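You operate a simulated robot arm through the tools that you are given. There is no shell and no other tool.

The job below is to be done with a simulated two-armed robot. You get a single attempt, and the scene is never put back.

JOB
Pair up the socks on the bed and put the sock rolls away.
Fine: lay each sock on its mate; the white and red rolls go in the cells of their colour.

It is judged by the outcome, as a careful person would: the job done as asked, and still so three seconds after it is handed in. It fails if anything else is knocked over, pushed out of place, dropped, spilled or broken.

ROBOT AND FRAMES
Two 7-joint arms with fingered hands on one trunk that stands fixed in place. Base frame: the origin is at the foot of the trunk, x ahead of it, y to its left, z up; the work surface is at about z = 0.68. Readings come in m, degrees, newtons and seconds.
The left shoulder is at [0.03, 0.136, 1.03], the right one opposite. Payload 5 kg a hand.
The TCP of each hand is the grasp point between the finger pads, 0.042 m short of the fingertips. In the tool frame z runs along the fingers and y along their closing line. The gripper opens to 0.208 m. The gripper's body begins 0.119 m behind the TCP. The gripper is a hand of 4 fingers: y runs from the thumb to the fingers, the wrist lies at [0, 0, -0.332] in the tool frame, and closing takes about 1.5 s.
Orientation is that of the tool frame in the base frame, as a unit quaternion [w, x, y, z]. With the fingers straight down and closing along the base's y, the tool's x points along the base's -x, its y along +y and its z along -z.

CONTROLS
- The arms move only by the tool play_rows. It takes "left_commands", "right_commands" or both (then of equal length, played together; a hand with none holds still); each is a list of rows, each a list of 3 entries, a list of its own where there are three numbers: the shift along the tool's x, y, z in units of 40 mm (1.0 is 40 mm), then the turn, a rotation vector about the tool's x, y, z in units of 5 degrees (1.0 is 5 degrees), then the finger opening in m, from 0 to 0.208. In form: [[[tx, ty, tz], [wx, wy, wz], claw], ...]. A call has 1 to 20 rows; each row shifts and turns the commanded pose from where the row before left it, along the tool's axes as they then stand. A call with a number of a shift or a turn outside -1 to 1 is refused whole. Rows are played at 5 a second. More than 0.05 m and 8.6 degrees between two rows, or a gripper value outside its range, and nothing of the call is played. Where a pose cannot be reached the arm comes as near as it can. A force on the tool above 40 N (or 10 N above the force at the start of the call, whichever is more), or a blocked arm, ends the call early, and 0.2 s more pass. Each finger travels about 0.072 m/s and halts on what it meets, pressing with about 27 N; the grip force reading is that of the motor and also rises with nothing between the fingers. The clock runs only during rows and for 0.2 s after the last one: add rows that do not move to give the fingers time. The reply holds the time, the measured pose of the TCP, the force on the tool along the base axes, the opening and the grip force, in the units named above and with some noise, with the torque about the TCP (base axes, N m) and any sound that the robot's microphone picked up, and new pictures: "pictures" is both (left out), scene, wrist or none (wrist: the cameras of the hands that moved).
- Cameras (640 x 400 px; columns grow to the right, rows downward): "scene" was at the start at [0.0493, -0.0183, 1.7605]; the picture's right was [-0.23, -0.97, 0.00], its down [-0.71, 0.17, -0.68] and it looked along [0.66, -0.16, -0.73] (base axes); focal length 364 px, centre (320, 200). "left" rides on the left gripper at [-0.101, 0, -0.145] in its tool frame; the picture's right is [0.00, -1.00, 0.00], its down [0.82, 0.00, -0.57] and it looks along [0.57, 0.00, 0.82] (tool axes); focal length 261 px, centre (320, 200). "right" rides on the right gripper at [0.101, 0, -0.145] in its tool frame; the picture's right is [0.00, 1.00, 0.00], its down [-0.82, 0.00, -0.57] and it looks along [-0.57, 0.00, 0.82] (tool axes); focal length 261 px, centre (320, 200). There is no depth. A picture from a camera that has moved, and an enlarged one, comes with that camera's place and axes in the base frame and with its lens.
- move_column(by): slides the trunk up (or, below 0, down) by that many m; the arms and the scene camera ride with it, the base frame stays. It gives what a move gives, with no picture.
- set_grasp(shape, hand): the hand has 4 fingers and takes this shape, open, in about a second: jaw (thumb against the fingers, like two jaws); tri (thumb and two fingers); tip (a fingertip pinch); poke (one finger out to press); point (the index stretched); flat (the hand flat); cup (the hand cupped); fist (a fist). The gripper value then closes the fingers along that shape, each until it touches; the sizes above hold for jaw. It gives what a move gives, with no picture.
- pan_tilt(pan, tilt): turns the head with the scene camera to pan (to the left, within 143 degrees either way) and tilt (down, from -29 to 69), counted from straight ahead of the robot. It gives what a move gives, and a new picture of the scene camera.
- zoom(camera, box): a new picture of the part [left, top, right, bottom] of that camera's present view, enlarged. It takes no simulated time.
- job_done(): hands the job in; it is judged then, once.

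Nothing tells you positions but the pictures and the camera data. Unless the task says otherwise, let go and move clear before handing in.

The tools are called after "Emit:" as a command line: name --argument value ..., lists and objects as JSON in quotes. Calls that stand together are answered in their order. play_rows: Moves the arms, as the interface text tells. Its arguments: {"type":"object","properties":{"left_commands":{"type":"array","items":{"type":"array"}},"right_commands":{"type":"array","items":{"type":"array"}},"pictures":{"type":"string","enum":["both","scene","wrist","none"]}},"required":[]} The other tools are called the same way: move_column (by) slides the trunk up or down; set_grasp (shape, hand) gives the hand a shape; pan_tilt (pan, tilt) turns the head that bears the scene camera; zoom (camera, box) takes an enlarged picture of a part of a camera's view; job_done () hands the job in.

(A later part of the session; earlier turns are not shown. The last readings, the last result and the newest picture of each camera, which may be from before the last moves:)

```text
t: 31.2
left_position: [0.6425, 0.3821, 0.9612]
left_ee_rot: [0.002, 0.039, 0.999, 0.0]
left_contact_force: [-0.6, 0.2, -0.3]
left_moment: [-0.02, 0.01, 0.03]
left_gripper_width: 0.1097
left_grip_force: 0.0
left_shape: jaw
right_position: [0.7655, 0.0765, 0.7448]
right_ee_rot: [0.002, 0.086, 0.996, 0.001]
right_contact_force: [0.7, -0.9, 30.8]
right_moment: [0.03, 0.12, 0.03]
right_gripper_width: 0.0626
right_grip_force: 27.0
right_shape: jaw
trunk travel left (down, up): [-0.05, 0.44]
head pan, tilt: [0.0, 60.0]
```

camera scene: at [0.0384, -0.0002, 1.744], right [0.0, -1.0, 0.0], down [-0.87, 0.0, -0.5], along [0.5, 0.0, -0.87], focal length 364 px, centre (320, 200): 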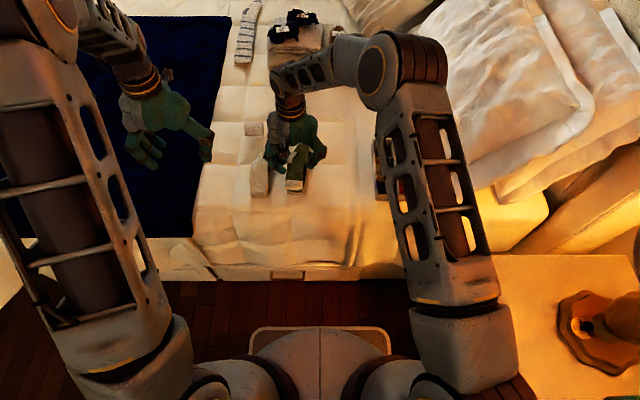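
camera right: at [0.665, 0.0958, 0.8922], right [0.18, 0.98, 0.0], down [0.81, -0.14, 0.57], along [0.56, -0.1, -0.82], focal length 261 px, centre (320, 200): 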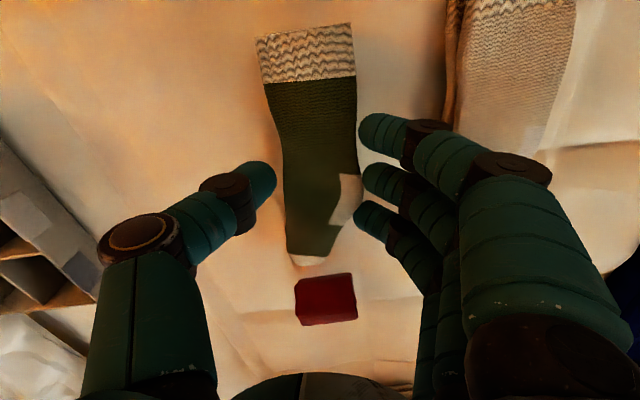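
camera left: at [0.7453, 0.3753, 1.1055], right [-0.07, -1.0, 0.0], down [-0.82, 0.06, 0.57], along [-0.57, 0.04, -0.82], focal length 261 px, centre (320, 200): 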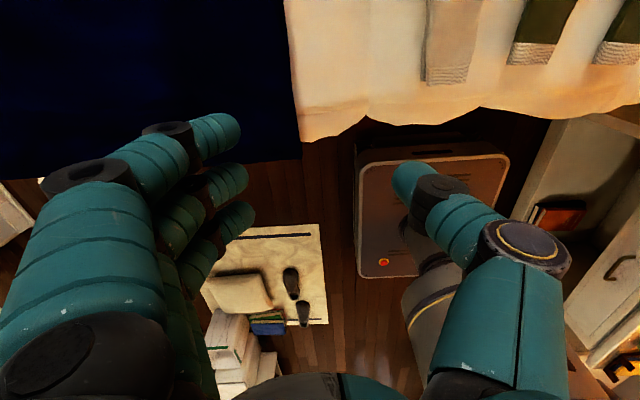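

The sock rests on its mate (31 N). I'll ease off and open.

Emit:
play_rows --right_commands '[[[0, 0, -0.05], [0, 0, 0], 0.05], [[0, 0, 0], [0, 0, 0], 0.07], [[0, 0, 0], [0, 0, 0], 0.09], [[0, 0, 0], [0, 0, 0], 0.1], [[0, 0, 0], [0, 0, 0], 0.1], [[0, 0, -0.5], [0, 0, 0], 0.1], [[0, 0, -1], [0, 0, 0], 0.1], [[0, 0, -1], [0, 0, 0], 0.1], [[0, 0, 0], [0, 0, 0], 0.1]]' --pictures "both"

Emit:
zoom --camera "scene" --box '[220, 110, 380, 210]'

Emit:
zoom --camera "right" --box '[180, 0, 580, 280]'

```text
t: 33.2
left_position: [0.6447, 0.3823, 0.9607]
left_ee_rot: [0.0, 0.039, 0.999, -0.001]
left_contact_force: [0.0, -0.4, -0.4]
left_moment: [-0.02, -0.02, 0.03]
left_gripper_width: 0.1095
left_grip_force: 0.0
left_shape: jaw
right_position: [0.7648, 0.0756, 0.8457]
right_ee_rot: [0.0, 0.087, 0.996, 0.0]
right_contact_force: [1.0, 0.3, -0.9]
right_moment: [0.04, 0.06, 0.01]
right_gripper_width: 0.0992
right_grip_force: 0.1
right_shape: jaw
trunk travel left (down, up): [-0.05, 0.44]
head pan, tilt: [0.0, 60.0]
camera scene: at [0.0394, 0.0002, 1.7438], right [0.0, -1.0, 0.0], down [-0.87, 0.0, -0.5], along [0.5, 0.0, -0.87], focal length 364 px, centre (320, 200)
camera right: at [0.6654, 0.0945, 0.9894], right [0.18, 0.98, 0.0], down [0.81, -0.14, 0.57], along [0.56, -0.1, -0.82], focal length 261 px, centre (320, 200)
```

scene: 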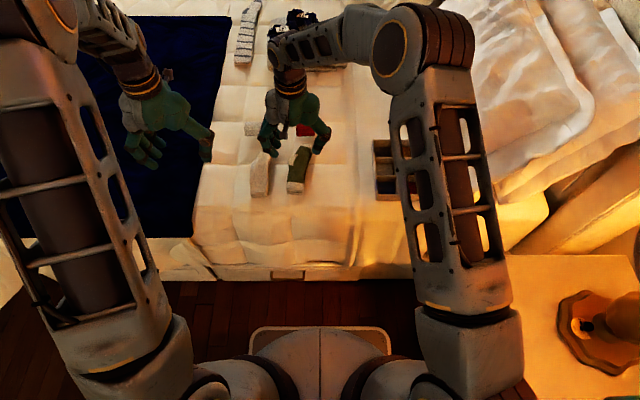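
right: 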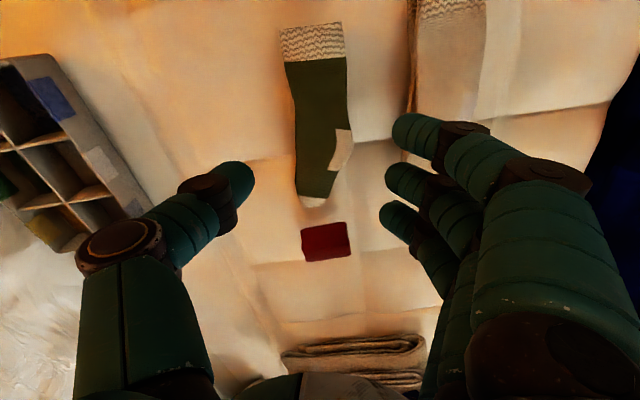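

```text
4.00 times, centred on (300, 160) of scene
camera zoom: at [0.0394, 0.0002, 1.7438], right [0.0, -1.0, 0.0], down [-0.87, 0.0, -0.5], along [0.5, 0.0, -0.87], focal length 1457 px, centre (400, 360)
```

zoom: 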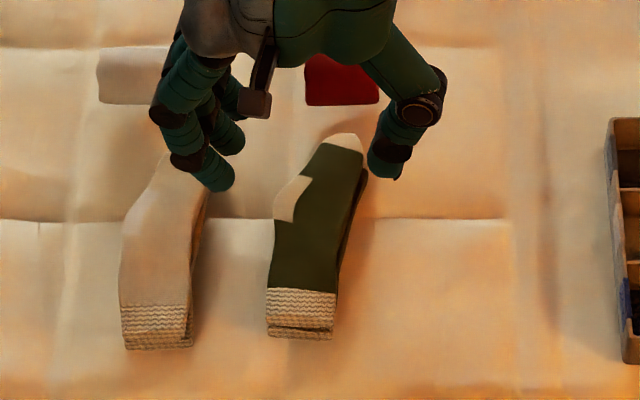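

```text
1.43 times, centred on (380, 140) of right
camera zoom: at [0.6654, 0.0945, 0.9894], right [0.18, 0.98, 0.0], down [0.81, -0.14, 0.57], along [0.56, -0.1, -0.82], focal length 372 px, centre (234, 286)
```

zoom: 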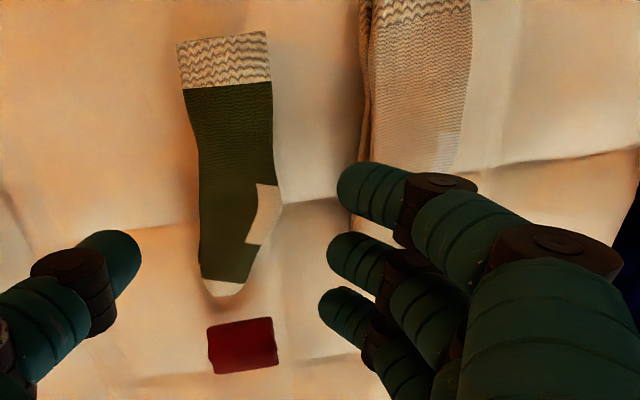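

Both sock pairs are stacked. Next is the red roll (about 0.932, 0.055), using the right hand. I'll square the yaw, tilt the fingers 10° outward for reach, and move above the roll.

Emit:
play_rows --right_commands '[[[0, 0, -0.3], [0, 0, -1], 0.12], [[0, 0, 0], [0, 0, -1], 0.12], [[0, 0, 0], [0, -1, 0], 0.12], [[0, 0, 0], [0, -1, 0], 0.12], [[-0.794, -0.103, 0.22], [0, 0, 0], 0.12], [[-0.794, -0.103, 0.22], [0, 0, 0], 0.12], [[-0.794, -0.103, 0.22], [0, 0, 0], 0.12], [[-0.794, -0.103, 0.22], [0, 0, 0], 0.12], [[-0.794, -0.103, 0.22], [0, 0, 0], 0.12], [[0, 0, 0], [0, 0, 0], 0.12], [[0, 0, 0], [0, 0, 0], 0.12]]' --pictures "both"

Emit:
zoom --camera "scene" --box '[220, 80, 380, 210]'

Emit:
zoom --camera "right" --box '[180, 0, 500, 280]'

```text
t: 35.6
left_position: [0.6457, 0.3809, 0.96]
left_ee_rot: [-0.001, 0.039, 0.999, 0.0]
left_contact_force: [1.0, 0.0, 0.3]
left_moment: [-0.02, 0.06, 0.0]
left_gripper_width: 0.1096
left_grip_force: 0.0
left_shape: jaw
right_position: [0.9303, 0.0575, 0.8392]
right_ee_rot: [0.086, -0.001, 0.996, 0.0]
right_contact_force: [0.1, -0.4, -0.8]
right_moment: [-0.02, 0.0, 0.01]
right_gripper_width: 0.1192
right_grip_force: 0.1
right_shape: jaw
trunk travel left (down, up): [-0.05, 0.44]
head pan, tilt: [0.0, 60.0]
camera scene: at [0.0393, 0.0002, 1.7439], right [0.0, -1.0, 0.0], down [-0.87, 0.0, -0.5], along [0.5, 0.0, -0.87], focal length 364 px, centre (320, 200)
camera right: at [0.8052, 0.0587, 0.9641], right [0.0, 1.0, 0.0], down [0.71, 0.0, 0.7], along [0.7, 0.0, -0.71], focal length 261 px, centre (320, 200)
```

scene: 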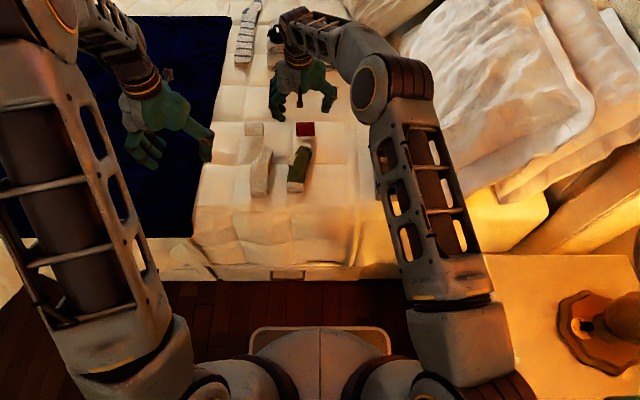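
right: 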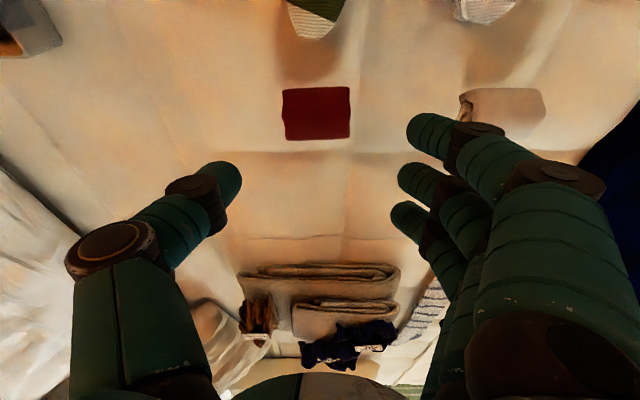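

```text
3.08 times, centred on (300, 145) of scene
camera zoom: at [0.0393, 0.0002, 1.7439], right [0.0, -1.0, 0.0], down [-0.87, 0.0, -0.5], along [0.5, 0.0, -0.87], focal length 1121 px, centre (382, 369)
```

zoom: 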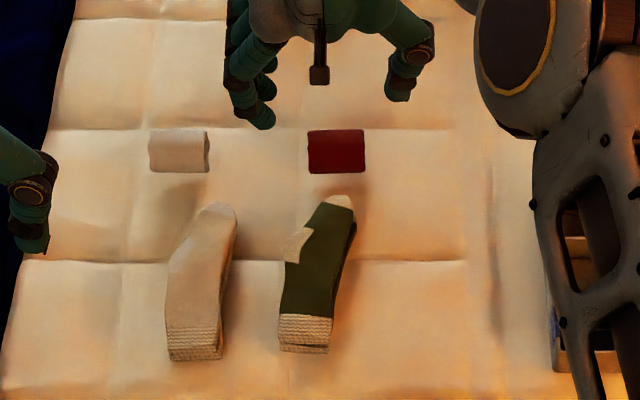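

```text
1.43 times, centred on (340, 140) of right
camera zoom: at [0.8052, 0.0587, 0.9641], right [0.0, 1.0, 0.0], down [0.71, 0.0, 0.7], along [0.7, 0.0, -0.71], focal length 372 px, centre (291, 286)
```

zoom: 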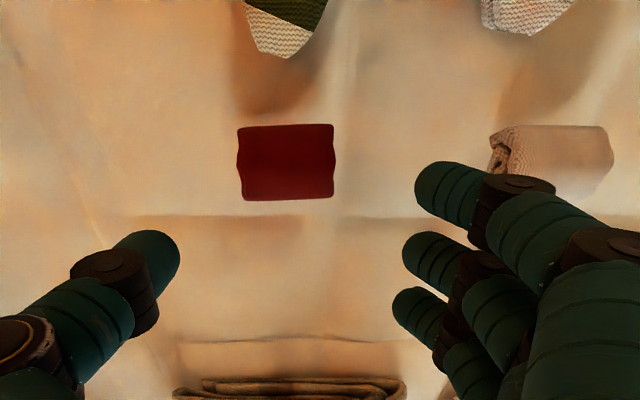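

The red roll measures 0.068 m long, centred near (0.932, 0.0556). I'll descend vertically part-way with the tilt kept.

Emit:
play_rows --right_commands '[[[0.103, -0.017, 0.525], [0, 0, 0], 0.11], [[0.103, -0.017, 0.525], [0, 0, 0], 0.11], [[0.103, -0.017, 0.525], [0, 0, 0], 0.11], [[0, 0, 0], [0, 0, 0], 0.11]]' --pictures "both"

Emit:
zoom --camera "right" --box '[180, 0, 500, 280]'

Emit:
zoom --camera "scene" --box '[240, 90, 360, 190]'

```text
t: 36.6
left_position: [0.6446, 0.3824, 0.9607]
left_ee_rot: [0.0, 0.04, 0.999, 0.0]
left_contact_force: [-0.4, 0.4, 0.0]
left_moment: [0.04, -0.04, 0.01]
left_gripper_width: 0.1095
left_grip_force: 0.1
left_shape: jaw
right_position: [0.9292, 0.0548, 0.7765]
right_ee_rot: [0.087, -0.001, 0.996, 0.0]
right_contact_force: [-0.6, -0.1, 0.5]
right_moment: [0.03, -0.04, 0.0]
right_gripper_width: 0.1109
right_grip_force: 0.0
right_shape: jaw
trunk travel left (down, up): [-0.05, 0.44]
head pan, tilt: [0.0, 60.0]
camera scene: at [0.0379, 0.0, 1.744], right [0.0, -1.0, 0.0], down [-0.87, 0.0, -0.5], along [0.5, 0.0, -0.87], focal length 364 px, centre (320, 200)
camera right: at [0.8039, 0.0564, 0.9003], right [0.0, 1.0, 0.0], down [0.71, 0.0, 0.71], along [0.71, 0.0, -0.71], focal length 261 px, centre (320, 200)
```

scene: 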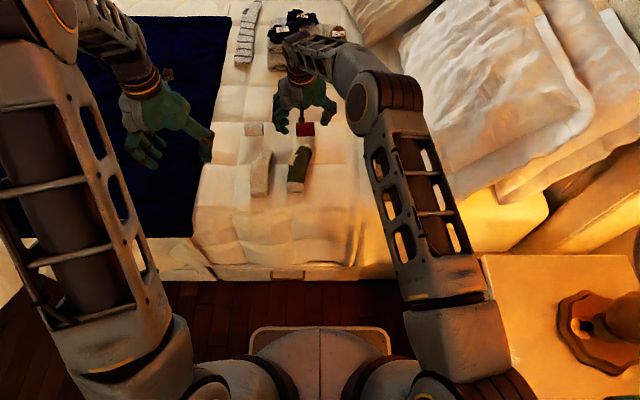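
right: 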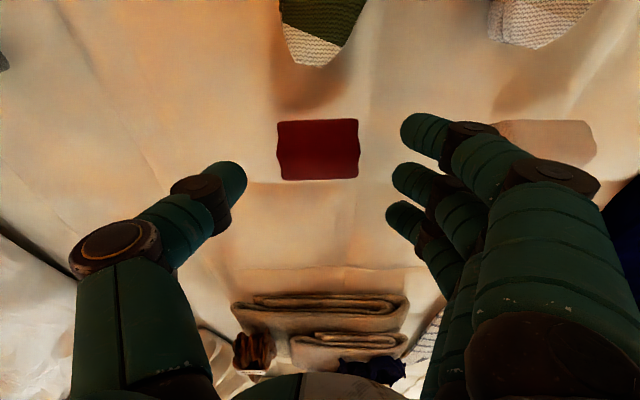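

```text
1.43 times, centred on (340, 140) of right
camera zoom: at [0.8039, 0.0564, 0.9003], right [0.0, 1.0, 0.0], down [0.71, 0.0, 0.71], along [0.71, 0.0, -0.71], focal length 372 px, centre (291, 286)
```

zoom: 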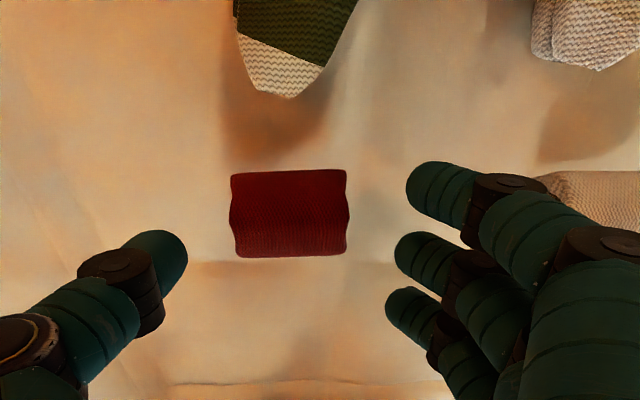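

```text
4.00 times, centred on (300, 140) of scene
camera zoom: at [0.0379, 0.0, 1.744], right [0.0, -1.0, 0.0], down [-0.87, 0.0, -0.5], along [0.5, 0.0, -0.87], focal length 1457 px, centre (400, 440)
```

zoom: 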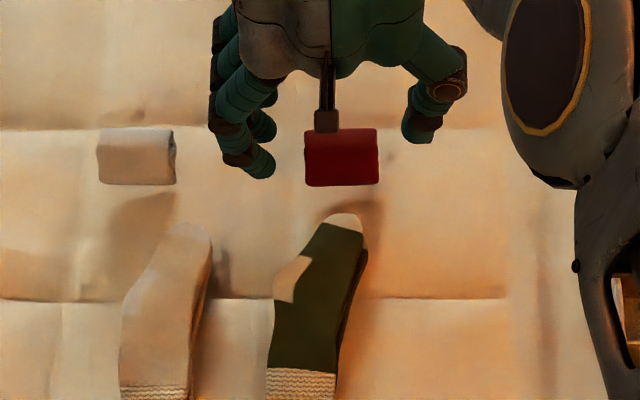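

The roll sits centred between thumb and fingers. I'll lower to TCP z = 0.745, keeping the tips 2 cm above the bed, and close on its ends.

Emit:
play_rows --right_commands '[[[0.07, 0, 0.39], [0, 0, 0], 0.11], [[0.07, 0, 0.39], [0, 0, 0], 0.11], [[0, 0, 0], [0, 0, 0], 0.09], [[0, 0, 0], [0, 0, 0], 0.075], [[0, 0, 0], [0, 0, 0], 0.065], [[0, 0, 0], [0, 0, 0], 0.055], [[0, 0, 0], [0, 0, 0], 0.055], [[0, 0, 0], [0, 0, 0], 0.055]]' --pictures "both"

Emit:
zoom --camera "right" --box '[180, 0, 500, 280]'

Emit:
zoom --camera "scene" --box '[240, 90, 360, 190]'

```text
t: 38.4
left_position: [0.6442, 0.3819, 0.9613]
left_ee_rot: [0.0, 0.04, 0.999, 0.0]
left_contact_force: [0.4, 0.1, 0.0]
left_moment: [0.01, 0.01, 0.03]
left_gripper_width: 0.1094
left_grip_force: 0.0
left_shape: jaw
right_position: [0.929, 0.0534, 0.7439]
right_ee_rot: [0.088, 0.0, 0.996, 0.0]
right_contact_force: [-0.7, -0.2, 0.3]
right_moment: [0.03, 0.01, -0.03]
right_gripper_width: 0.0526
right_grip_force: 26.8
right_shape: jaw
trunk travel left (down, up): [-0.05, 0.44]
head pan, tilt: [0.0, 60.0]
camera scene: at [0.0386, 0.0001, 1.744], right [0.0, -1.0, 0.0], down [-0.87, 0.0, -0.5], along [0.5, 0.0, -0.87], focal length 364 px, centre (320, 200)
camera right: at [0.8042, 0.0546, 0.8685], right [0.0, 1.0, 0.0], down [0.71, 0.0, 0.71], along [0.71, 0.0, -0.71], focal length 261 px, centre (320, 200)
```

scene: 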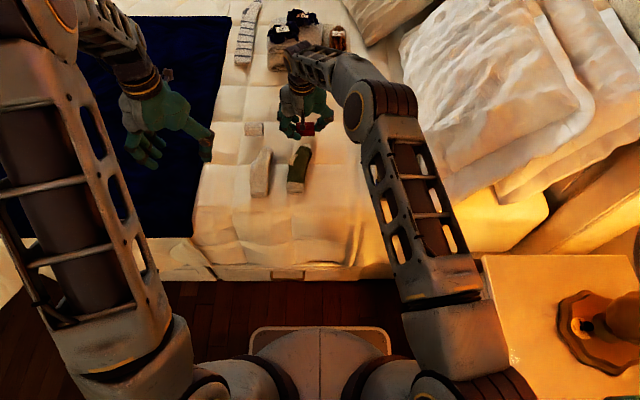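
right: 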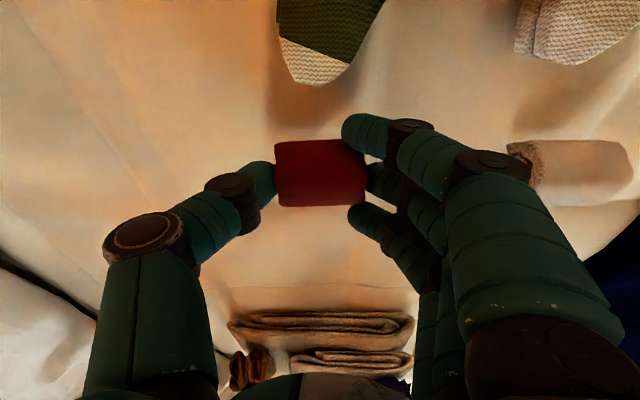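

```text
1.43 times, centred on (340, 140) of right
camera zoom: at [0.8042, 0.0546, 0.8685], right [0.0, 1.0, 0.0], down [0.71, 0.0, 0.71], along [0.71, 0.0, -0.71], focal length 372 px, centre (291, 286)
```

zoom: 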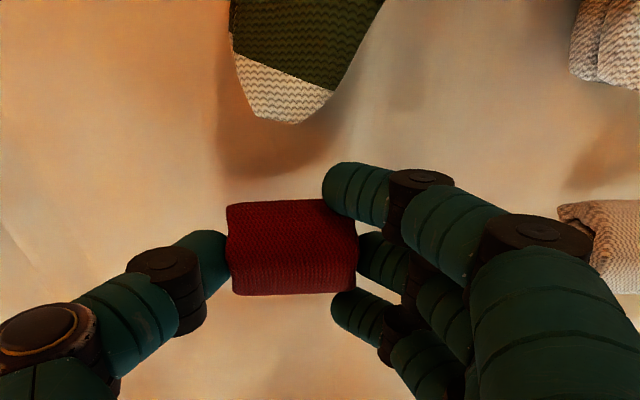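

```text
4.00 times, centred on (300, 140) of scene
camera zoom: at [0.0386, 0.0001, 1.744], right [0.0, -1.0, 0.0], down [-0.87, 0.0, -0.5], along [0.5, 0.0, -0.87], focal length 1457 px, centre (400, 440)
```

zoom: 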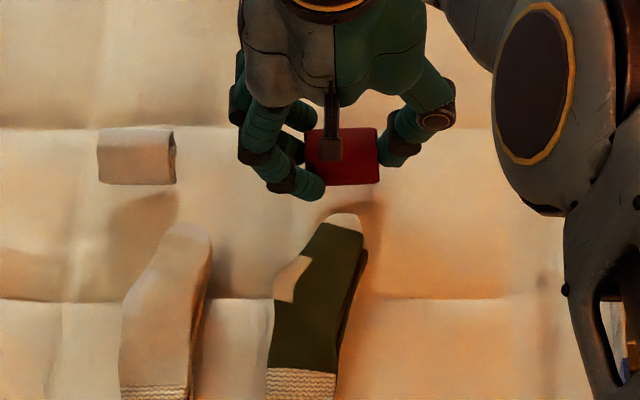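

The thumb and middle finger hold the roll by its ends, with the outer fingers flanking it. I'll lift and check it's secure.

Emit:
play_rows --right_commands '[[[0, 0, 0], [0, 0, 0], 0.05], [[-0.04, 0, -0.25], [0, 0, 0], 0.05], [[-0.09, 0, -0.5], [0, 0, 0], 0.05], [[-0.09, 0, -0.5], [0, 0, 0], 0.05], [[0, 0, 0], [0, 0, 0], 0.05]]' --pictures "both"

Emit:
zoom --camera "right" --box '[180, 0, 500, 280]'

Emit:
zoom --camera "scene" --box '[240, 80, 360, 180]'

```text
t: 39.6
left_position: [0.6454, 0.3818, 0.9596]
left_ee_rot: [0.0, 0.04, 0.999, 0.0]
left_contact_force: [0.2, 0.6, -1.0]
left_moment: [0.01, 0.01, -0.01]
left_gripper_width: 0.1097
left_grip_force: 0.1
left_shape: jaw
right_position: [0.9279, 0.0537, 0.7935]
right_ee_rot: [0.087, 0.0, 0.996, 0.0]
right_contact_force: [0.9, 0.7, -0.2]
right_moment: [-0.02, 0.05, 0.03]
right_gripper_width: 0.052
right_grip_force: 26.4
right_shape: jaw
trunk travel left (down, up): [-0.05, 0.44]
head pan, tilt: [0.0, 60.0]
camera scene: at [0.0391, 0.0002, 1.7439], right [0.0, -1.0, 0.0], down [-0.87, 0.0, -0.5], along [0.5, 0.0, -0.87], focal length 364 px, centre (320, 200)
camera right: at [0.8039, 0.0565, 0.9188], right [0.0, 1.0, 0.0], down [0.71, 0.0, 0.7], along [0.7, 0.0, -0.71], focal length 261 px, centre (320, 200)
```

scene: 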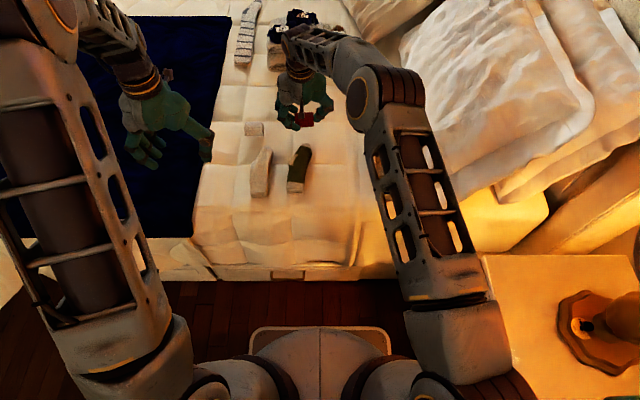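
right: 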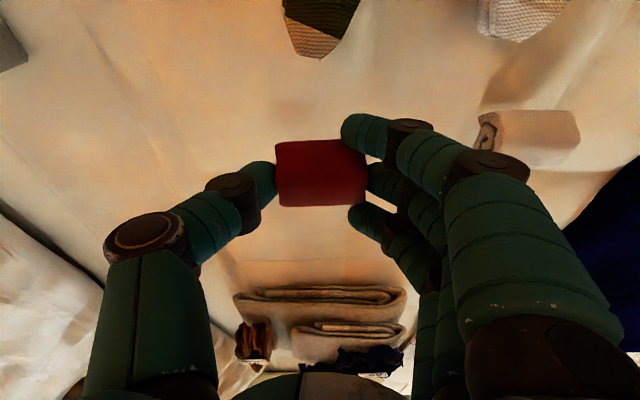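

```text
1.43 times, centred on (340, 140) of right
camera zoom: at [0.8039, 0.0565, 0.9188], right [0.0, 1.0, 0.0], down [0.71, 0.0, 0.7], along [0.7, 0.0, -0.71], focal length 372 px, centre (291, 286)
```

zoom: 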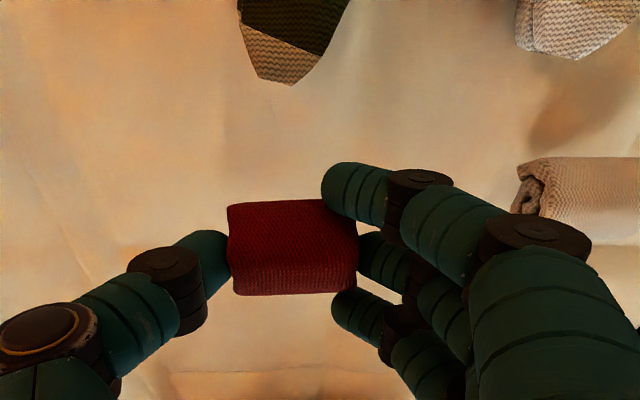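

```text
4.00 times, centred on (300, 130) of scene
camera zoom: at [0.0391, 0.0002, 1.7439], right [0.0, -1.0, 0.0], down [-0.87, 0.0, -0.5], along [0.5, 0.0, -0.87], focal length 1457 px, centre (400, 480)
```

zoom: 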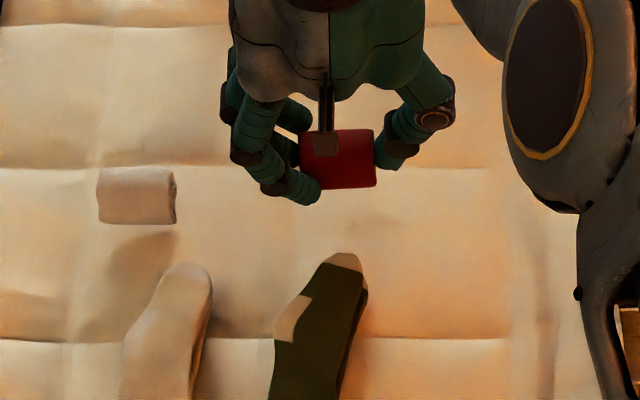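

The roll is held securely. I'll carry it up and across to above the red cell, levelling the hand on the way.

Emit:
play_rows --right_commands '[[[0.57, 0, -0.608], [0, 0, 0], 0.05], [[0.57, 0, -0.608], [0, 0, 0], 0.05], [[0.57, 0, -0.608], [0, 0, 0], 0.05], [[0, 0, 0], [0, 1, 0], 0.05], [[0, 0, 0], [0, 1, 0], 0.05], [[0.37, -0.86, -0.075], [0, 0, 0], 0.05], [[0.37, -0.86, -0.075], [0, 0, 0], 0.05], [[0.37, -0.86, -0.075], [0, 0, 0], 0.05], [[0.37, -0.86, -0.075], [0, 0, 0], 0.05], [[0.37, -0.86, -0.075], [0, 0, 0], 0.05], [[0.37, -0.86, -0.075], [0, 0, 0], 0.05], [[0.37, -0.86, -0.075], [0, 0, 0], 0.05], [[0.37, -0.86, -0.075], [0, 0, 0], 0.05], [[0.37, -0.86, -0.075], [0, 0, 0], 0.05], [[0.37, -0.86, -0.075], [0, 0, 0], 0.05], [[0, 0, 0], [0, 0, 0], 0.05]]' --pictures "both"

```text
t: 43.0
left_position: [0.6448, 0.3826, 0.9608]
left_ee_rot: [0.0, 0.04, 0.999, 0.0]
left_contact_force: [0.2, 0.4, -0.2]
left_moment: [-0.04, 0.01, -0.01]
left_gripper_width: 0.1092
left_grip_force: 0.1
left_shape: jaw
right_position: [0.7015, -0.2911, 0.8842]
right_ee_rot: [0.0, -0.001, 1.0, -0.001]
right_contact_force: [0.0, 0.2, -0.1]
right_moment: [-0.05, 0.04, -0.03]
right_gripper_width: 0.0514
right_grip_force: 26.6
right_shape: jaw
trunk travel left (down, up): [-0.05, 0.44]
head pan, tilt: [0.0, 60.0]
camera scene: at [0.0391, 0.0006, 1.7439], right [0.0, -1.0, 0.0], down [-0.87, 0.0, -0.5], along [0.5, 0.0, -0.87], focal length 364 px, centre (320, 200)
camera right: at [0.5991, -0.2895, 1.0282], right [0.0, 1.0, 0.0], down [0.82, 0.0, 0.57], along [0.57, 0.0, -0.82], focal length 261 px, centre (320, 200)
```

scene: 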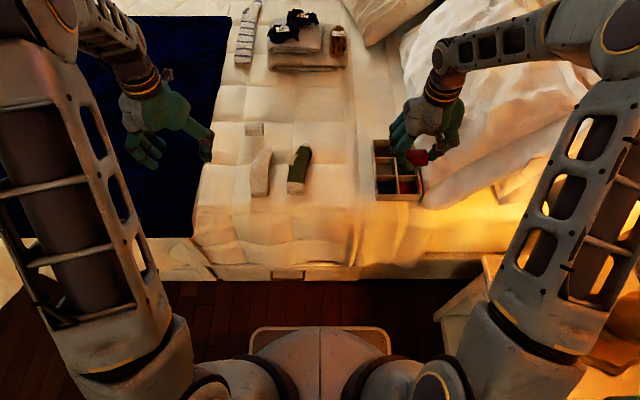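
right: 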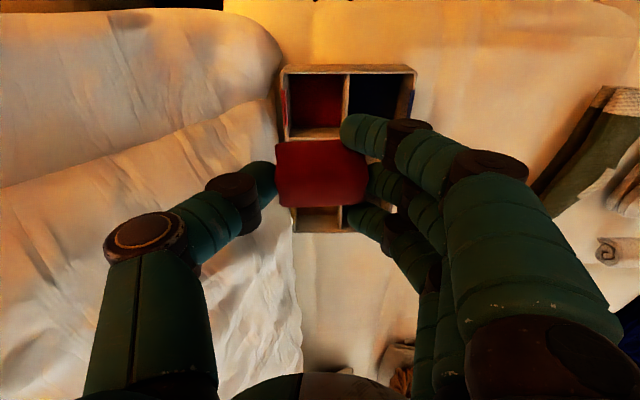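

The roll is above the box. I'll turn the hand 90° so the roll's long axis lies along the cell's longer side (x), keeping the camera side away from the comforter.

Emit:
play_rows --right_commands '[[[0, 0, 0], [0, 0, 1], 0.05], [[0, 0, 0], [0, 0, 1], 0.05], [[0, 0, 0], [0, 0, 1], 0.05], [[0, 0, 0], [0, 0, 1], 0.05], [[0, 0, 0], [0, 0, 1], 0.05], [[0, 0, 0], [0, 0, 1], 0.05], [[0, 0, 0], [0, 0, 1], 0.05], [[0, 0, 0], [0, 0, 1], 0.05], [[0, 0, 0], [0, 0, 1], 0.05], [[0, 0, 0], [0, 0, 1], 0.05], [[0, 0, 0], [0, 0, 1], 0.05], [[0, 0, 0], [0, 0, 1], 0.05], [[0, 0, 0], [0, 0, 1], 0.05], [[0, 0, 0], [0, 0, 1], 0.05], [[0, 0, 0], [0, 0, 1], 0.05], [[0, 0, 0], [0, 0, 1], 0.05], [[0, 0, 0], [0, 0, 1], 0.05], [[0, 0, 0], [0, 0, 1], 0.05], [[0, 0, 0], [0, 0, 0], 0.05]]' --pictures "both"

Emit:
zoom --camera "right" --box '[160, 0, 500, 280]'

Emit:
zoom --camera "scene" --box '[360, 110, 460, 210]'

```text
t: 47.0
left_position: [0.6449, 0.3825, 0.9601]
left_ee_rot: [0.0, 0.039, 0.999, -0.001]
left_contact_force: [1.0, -0.7, -0.3]
left_moment: [0.0, -0.03, 0.02]
left_gripper_width: 0.1094
left_grip_force: 0.1
left_shape: jaw
right_position: [0.7001, -0.2903, 0.8856]
right_ee_rot: [0.0, 0.706, 0.708, 0.0]
right_contact_force: [0.2, 0.4, 0.2]
right_moment: [0.0, -0.03, 0.0]
right_gripper_width: 0.0515
right_grip_force: 27.4
right_shape: jaw
trunk travel left (down, up): [-0.05, 0.44]
head pan, tilt: [0.0, 60.0]
camera scene: at [0.0385, -0.0001, 1.744], right [0.0, -1.0, 0.0], down [-0.87, 0.0, -0.5], along [0.5, 0.0, -0.87], focal length 364 px, centre (320, 200)
camera right: at [0.7007, -0.1882, 1.0295], right [1.0, 0.0, 0.0], down [0.0, -0.82, 0.57], along [0.0, -0.57, -0.82], focal length 261 px, centre (320, 200)
```

scene: 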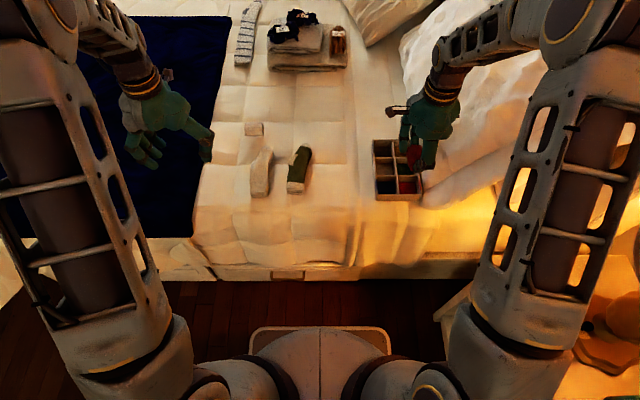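
right: 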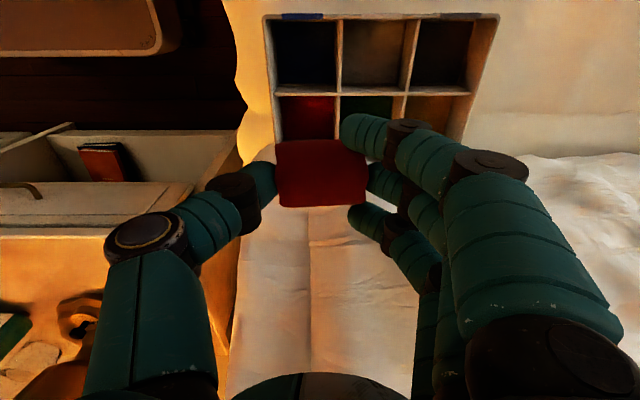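

```text
1.43 times, centred on (330, 140) of right
camera zoom: at [0.7007, -0.1882, 1.0295], right [1.0, 0.0, 0.0], down [0.0, -0.82, 0.57], along [0.0, -0.57, -0.82], focal length 372 px, centre (306, 286)
```

zoom: 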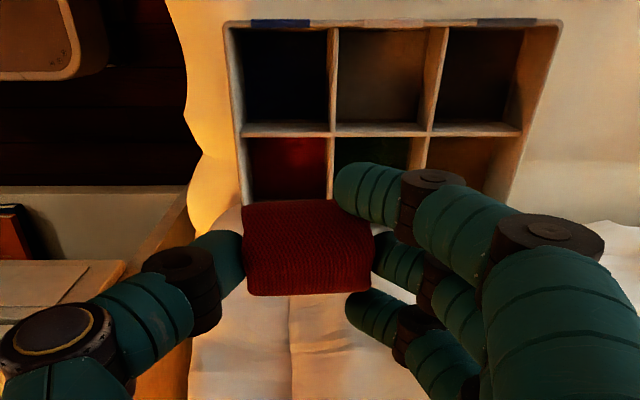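

```text
4.00 times, centred on (410, 160) of scene
camera zoom: at [0.0385, -0.0001, 1.744], right [0.0, -1.0, 0.0], down [-0.87, 0.0, -0.5], along [0.5, 0.0, -0.87], focal length 1457 px, centre (-40, 360)
```

zoom: 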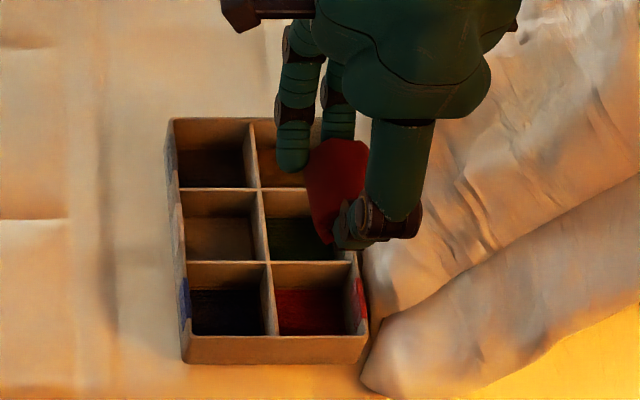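

The hand turned cleanly to 90°. I'll zoom in to measure the red cell against the roll from this view.

Emit:
zoom --camera "right" --box '[250, 0, 510, 150]'

Emit:
zoom --camera "right" --box '[260, 80, 380, 220]'

Emit:
zoom --camera "scene" --box '[370, 165, 430, 205]'

```text
2.46 times, centred on (380, 75) of right
camera zoom: at [0.7007, -0.1882, 1.0295], right [1.0, 0.0, 0.0], down [0.0, -0.82, 0.57], along [0.0, -0.57, -0.82], focal length 642 px, centre (172, 508)
```

zoom: 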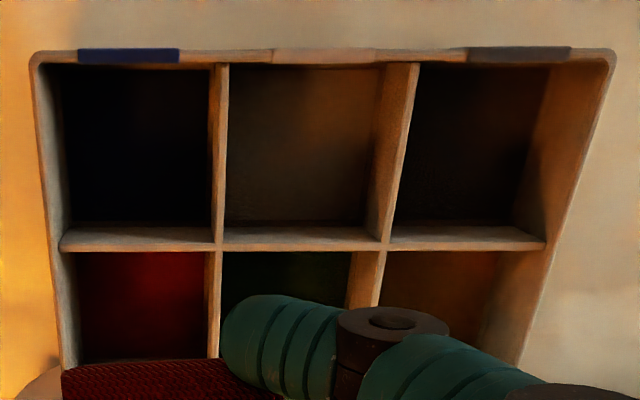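

```text
2.86 times, centred on (320, 150) of right
camera zoom: at [0.7007, -0.1882, 1.0295], right [1.0, 0.0, 0.0], down [0.0, -0.82, 0.57], along [0.0, -0.57, -0.82], focal length 745 px, centre (320, 343)
```

zoom: 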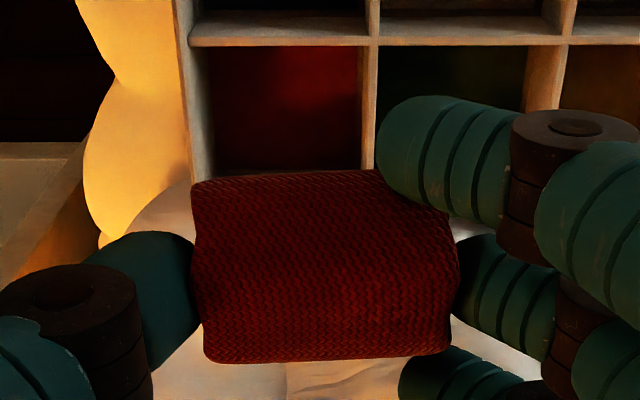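

```text
10.00 times, centred on (400, 185) of scene
camera zoom: at [0.0385, -0.0001, 1.744], right [0.0, -1.0, 0.0], down [-0.87, 0.0, -0.5], along [0.5, 0.0, -0.87], focal length 3642 px, centre (-480, 350)
```

zoom: 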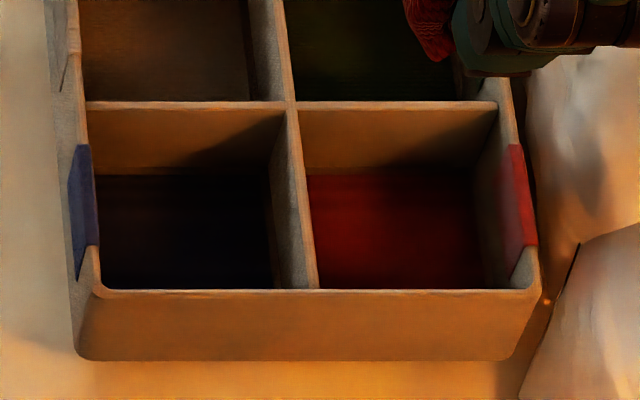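

The cell is about 0.0706 m along x and the roll about 0.068 m, so lengthwise is right. The roll sits about 3° off the hand's axis, so I'll correct that and shift over the cell centre (about 0.685, −0.295). Then I'll lower to just above the rim.

Emit:
play_rows --right_commands '[[[-0.175, -0.415, 0], [0, 0, 0.58], 0.05], [[0, 0, 0.5], [0, 0, 0], 0.05], [[0, 0, 0.5], [0, 0, 0], 0.05], [[0, 0, 0.5], [0, 0, 0], 0.05], [[0, 0, 0.4], [0, 0, 0], 0.05], [[0, 0, 0], [0, 0, 0], 0.05], [[0, 0, 0], [0, 0, 0], 0.05]]' --pictures "both"

Emit:
zoom --camera "right" --box '[230, 50, 430, 230]'

Emit:
zoom --camera "scene" --box '[365, 140, 445, 205]'

```text
t: 48.6
left_position: [0.644, 0.3814, 0.9604]
left_ee_rot: [0.0, 0.039, 0.999, -0.001]
left_contact_force: [0.7, -0.6, 0.0]
left_moment: [-0.04, 0.01, 0.01]
left_gripper_width: 0.1094
left_grip_force: 0.0
left_shape: jaw
right_position: [0.6848, -0.2966, 0.8097]
right_ee_rot: [0.0, 0.725, 0.689, -0.001]
right_contact_force: [0.2, 0.6, -0.9]
right_moment: [0.05, -0.01, 0.0]
right_gripper_width: 0.0513
right_grip_force: 26.9
right_shape: jaw
trunk travel left (down, up): [-0.05, 0.44]
head pan, tilt: [0.0, 60.0]
camera scene: at [0.0385, -0.0002, 1.744], right [0.0, -1.0, 0.0], down [-0.87, 0.0, -0.5], along [0.5, 0.0, -0.87], focal length 364 px, centre (320, 200)
camera right: at [0.6899, -0.1951, 0.9538], right [1.0, -0.05, 0.0], down [-0.04, -0.82, 0.57], along [-0.03, -0.57, -0.82], focal length 261 px, centre (320, 200)
```

scene: 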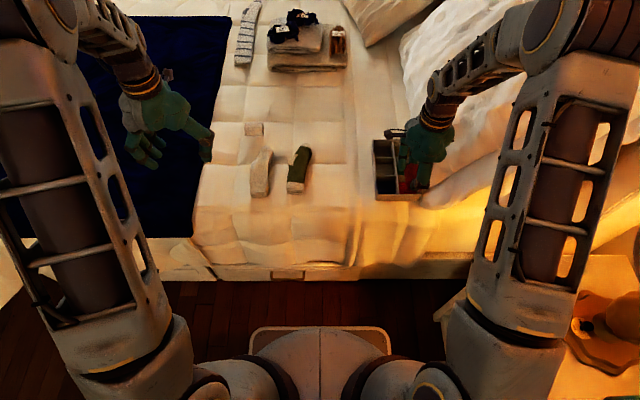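
right: 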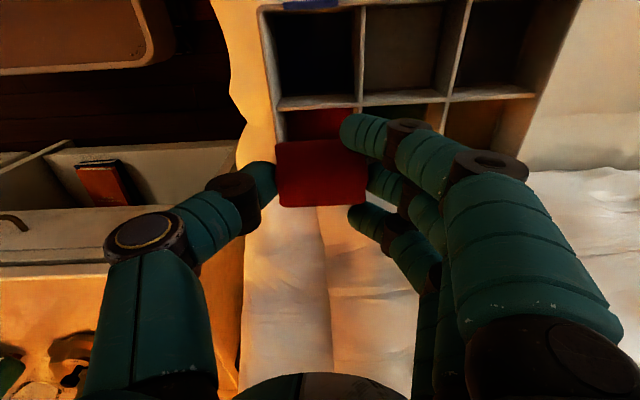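

```text
2.22 times, centred on (330, 140) of right
camera zoom: at [0.6899, -0.1951, 0.9538], right [1.0, -0.05, 0.0], down [-0.04, -0.82, 0.57], along [-0.03, -0.57, -0.82], focal length 579 px, centre (298, 333)
```

zoom: 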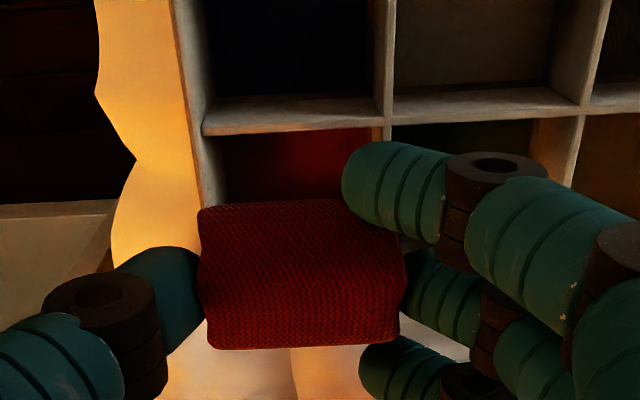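

```text
6.15 times, centred on (405, 172) of scene
camera zoom: at [0.0385, -0.0002, 1.744], right [0.0, -1.0, 0.0], down [-0.87, 0.0, -0.5], along [0.5, 0.0, -0.87], focal length 2241 px, centre (-203, 369)
```

zoom: 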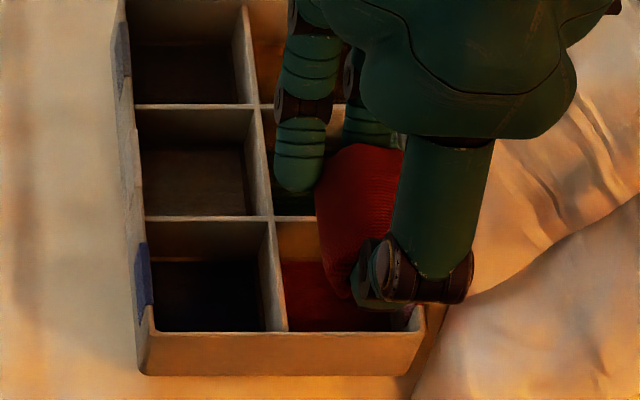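

The roll is now parallel to the cell walls and needs about 1.4 mm of shift toward the robot. I'll apply that and lower slowly, watching the force.

Emit:
play_rows --right_commands '[[[0, -0.035, 0.3], [0, 0, 0], 0.05], [[0, 0, 0.25], [0, 0, 0], 0.05], [[0, 0, 0.15], [0, 0, 0], 0.05], [[0, 0, 0], [0, 0, 0], 0.05]]' --pictures "both"

Emit:
zoom --camera "right" --box '[230, 50, 430, 230]'

Emit:
zoom --camera "scene" --box '[365, 140, 445, 205]'

```text
t: 49.6
left_position: [0.6435, 0.3816, 0.9617]
left_ee_rot: [-0.001, 0.041, 0.999, 0.001]
left_contact_force: [0.3, -0.3, -0.1]
left_moment: [0.01, -0.02, -0.01]
left_gripper_width: 0.1094
left_grip_force: 0.1
left_shape: jaw
right_position: [0.6829, -0.2978, 0.7822]
right_ee_rot: [0.0, 0.724, 0.689, 0.001]
right_contact_force: [-0.3, 0.7, -0.8]
right_moment: [0.01, 0.01, -0.01]
right_gripper_width: 0.0516
right_grip_force: 27.3
right_shape: jaw
trunk travel left (down, up): [-0.05, 0.44]
head pan, tilt: [0.0, 60.0]
camera scene: at [0.0383, 0.0, 1.744], right [0.0, -1.0, 0.0], down [-0.87, 0.0, -0.5], along [0.5, 0.0, -0.87], focal length 364 px, centre (320, 200)
camera right: at [0.6872, -0.1963, 0.9263], right [1.0, -0.05, 0.0], down [-0.04, -0.82, 0.57], along [-0.03, -0.57, -0.82], focal length 261 px, centre (320, 200)
```

scene: 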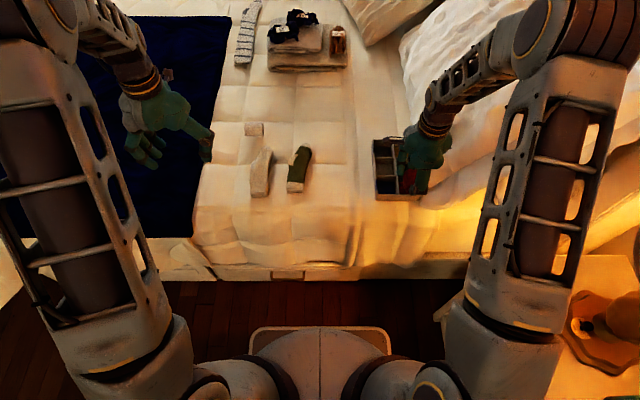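
right: 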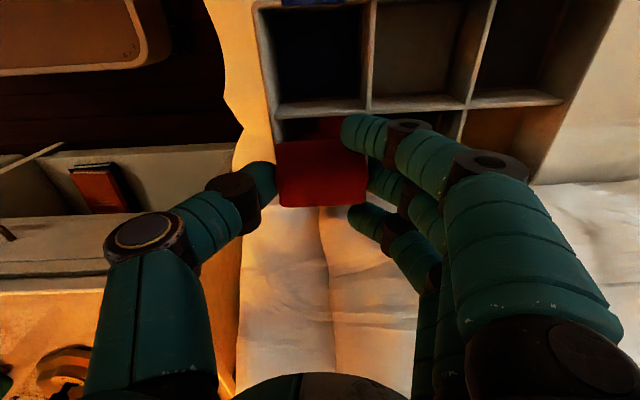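

```text
2.22 times, centred on (330, 140) of right
camera zoom: at [0.6872, -0.1963, 0.9263], right [1.0, -0.05, 0.0], down [-0.04, -0.82, 0.57], along [-0.03, -0.57, -0.82], focal length 579 px, centre (298, 333)
```

zoom: 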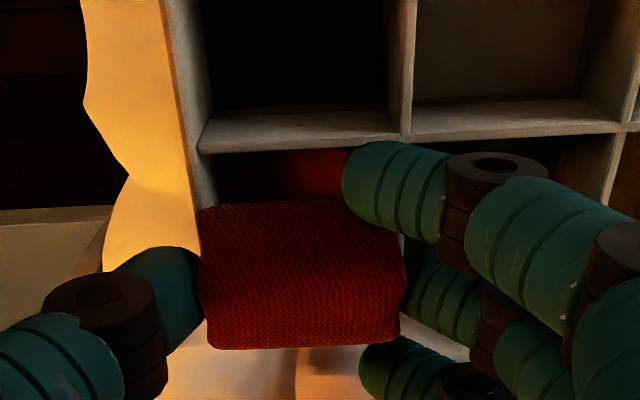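

```text
6.15 times, centred on (405, 172) of scene
camera zoom: at [0.0383, 0.0, 1.744], right [0.0, -1.0, 0.0], down [-0.87, 0.0, -0.5], along [0.5, 0.0, -0.87], focal length 2241 px, centre (-203, 369)
```

zoom: 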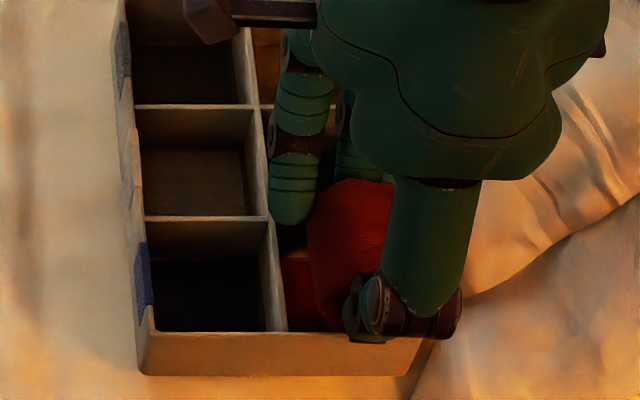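

The roll's bottom edge is at the rim with no contact. I'll nudge 0.7 mm and continue down until the tips are just above the rim.

Emit:
play_rows --right_commands '[[[0, 0.018, 0.1], [0, 0, 0], 0.05], [[0, 0, 0.1], [0, 0, 0], 0.05], [[0, 0, 0.1], [0, 0, 0], 0.05], [[0, 0, 0], [0, 0, 0], 0.05]]' --pictures "both"

Emit:
zoom --camera "scene" --box '[365, 140, 445, 205]'

Emit:
zoom --camera "right" --box '[230, 50, 430, 230]'

```text
t: 50.6
left_position: [0.6454, 0.3818, 0.9604]
left_ee_rot: [0.0, 0.04, 0.999, 0.0]
left_contact_force: [-0.8, 0.0, -0.2]
left_moment: [-0.01, 0.02, -0.03]
left_gripper_width: 0.1096
left_grip_force: 0.1
left_shape: jaw
right_position: [0.6842, -0.2973, 0.7704]
right_ee_rot: [0.0, 0.724, 0.69, 0.0]
right_contact_force: [1.1, 2.5, 1.5]
right_moment: [0.07, -0.06, 0.05]
right_gripper_width: 0.0516
right_grip_force: 26.8
right_shape: jaw
trunk travel left (down, up): [-0.05, 0.44]
head pan, tilt: [0.0, 60.0]
camera scene: at [0.0384, 0.0, 1.744], right [0.0, -1.0, 0.0], down [-0.87, 0.0, -0.5], along [0.5, 0.0, -0.87], focal length 364 px, centre (320, 200)
camera right: at [0.6886, -0.1959, 0.9141], right [1.0, -0.05, 0.0], down [-0.04, -0.82, 0.57], along [-0.03, -0.57, -0.82], focal length 261 px, centre (320, 200)
```

scene: 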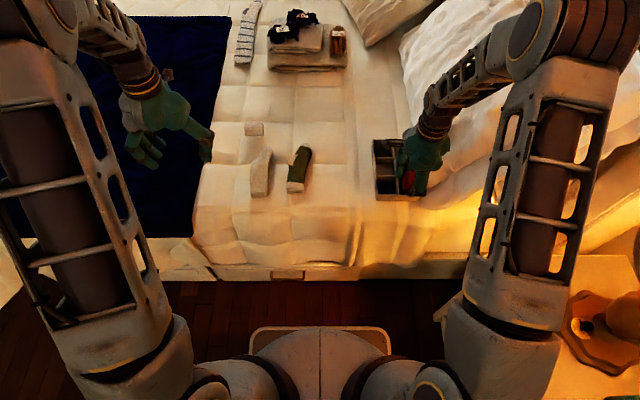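
right: 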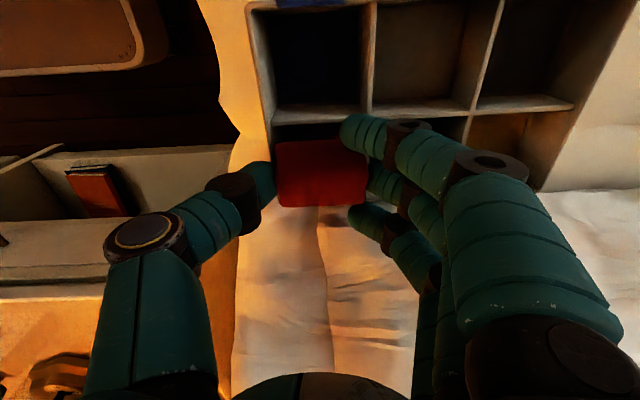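

```text
6.15 times, centred on (405, 172) of scene
camera zoom: at [0.0384, 0.0, 1.744], right [0.0, -1.0, 0.0], down [-0.87, 0.0, -0.5], along [0.5, 0.0, -0.87], focal length 2241 px, centre (-203, 369)
```

zoom: 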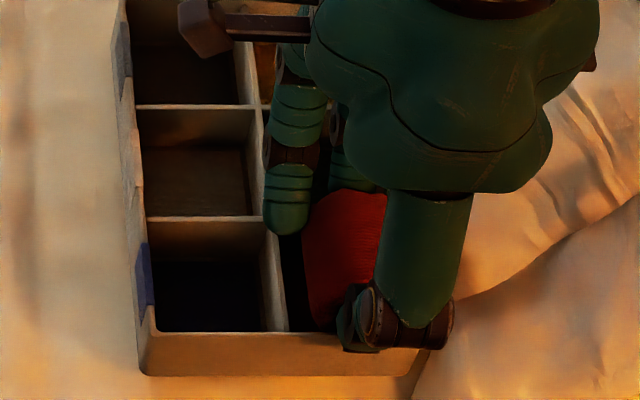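

```text
2.22 times, centred on (330, 140) of right
camera zoom: at [0.6886, -0.1959, 0.9141], right [1.0, -0.05, 0.0], down [-0.04, -0.82, 0.57], along [-0.03, -0.57, -0.82], focal length 579 px, centre (298, 333)
```

zoom: 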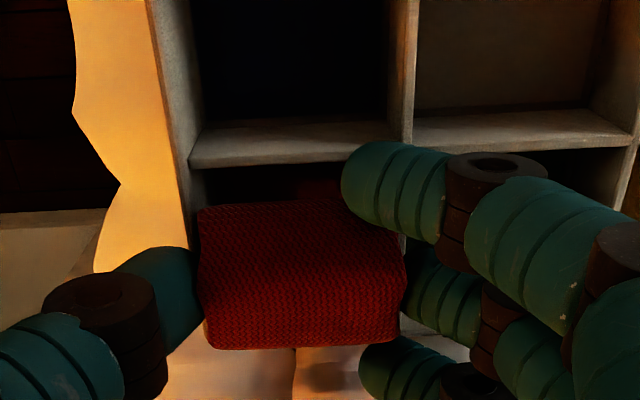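

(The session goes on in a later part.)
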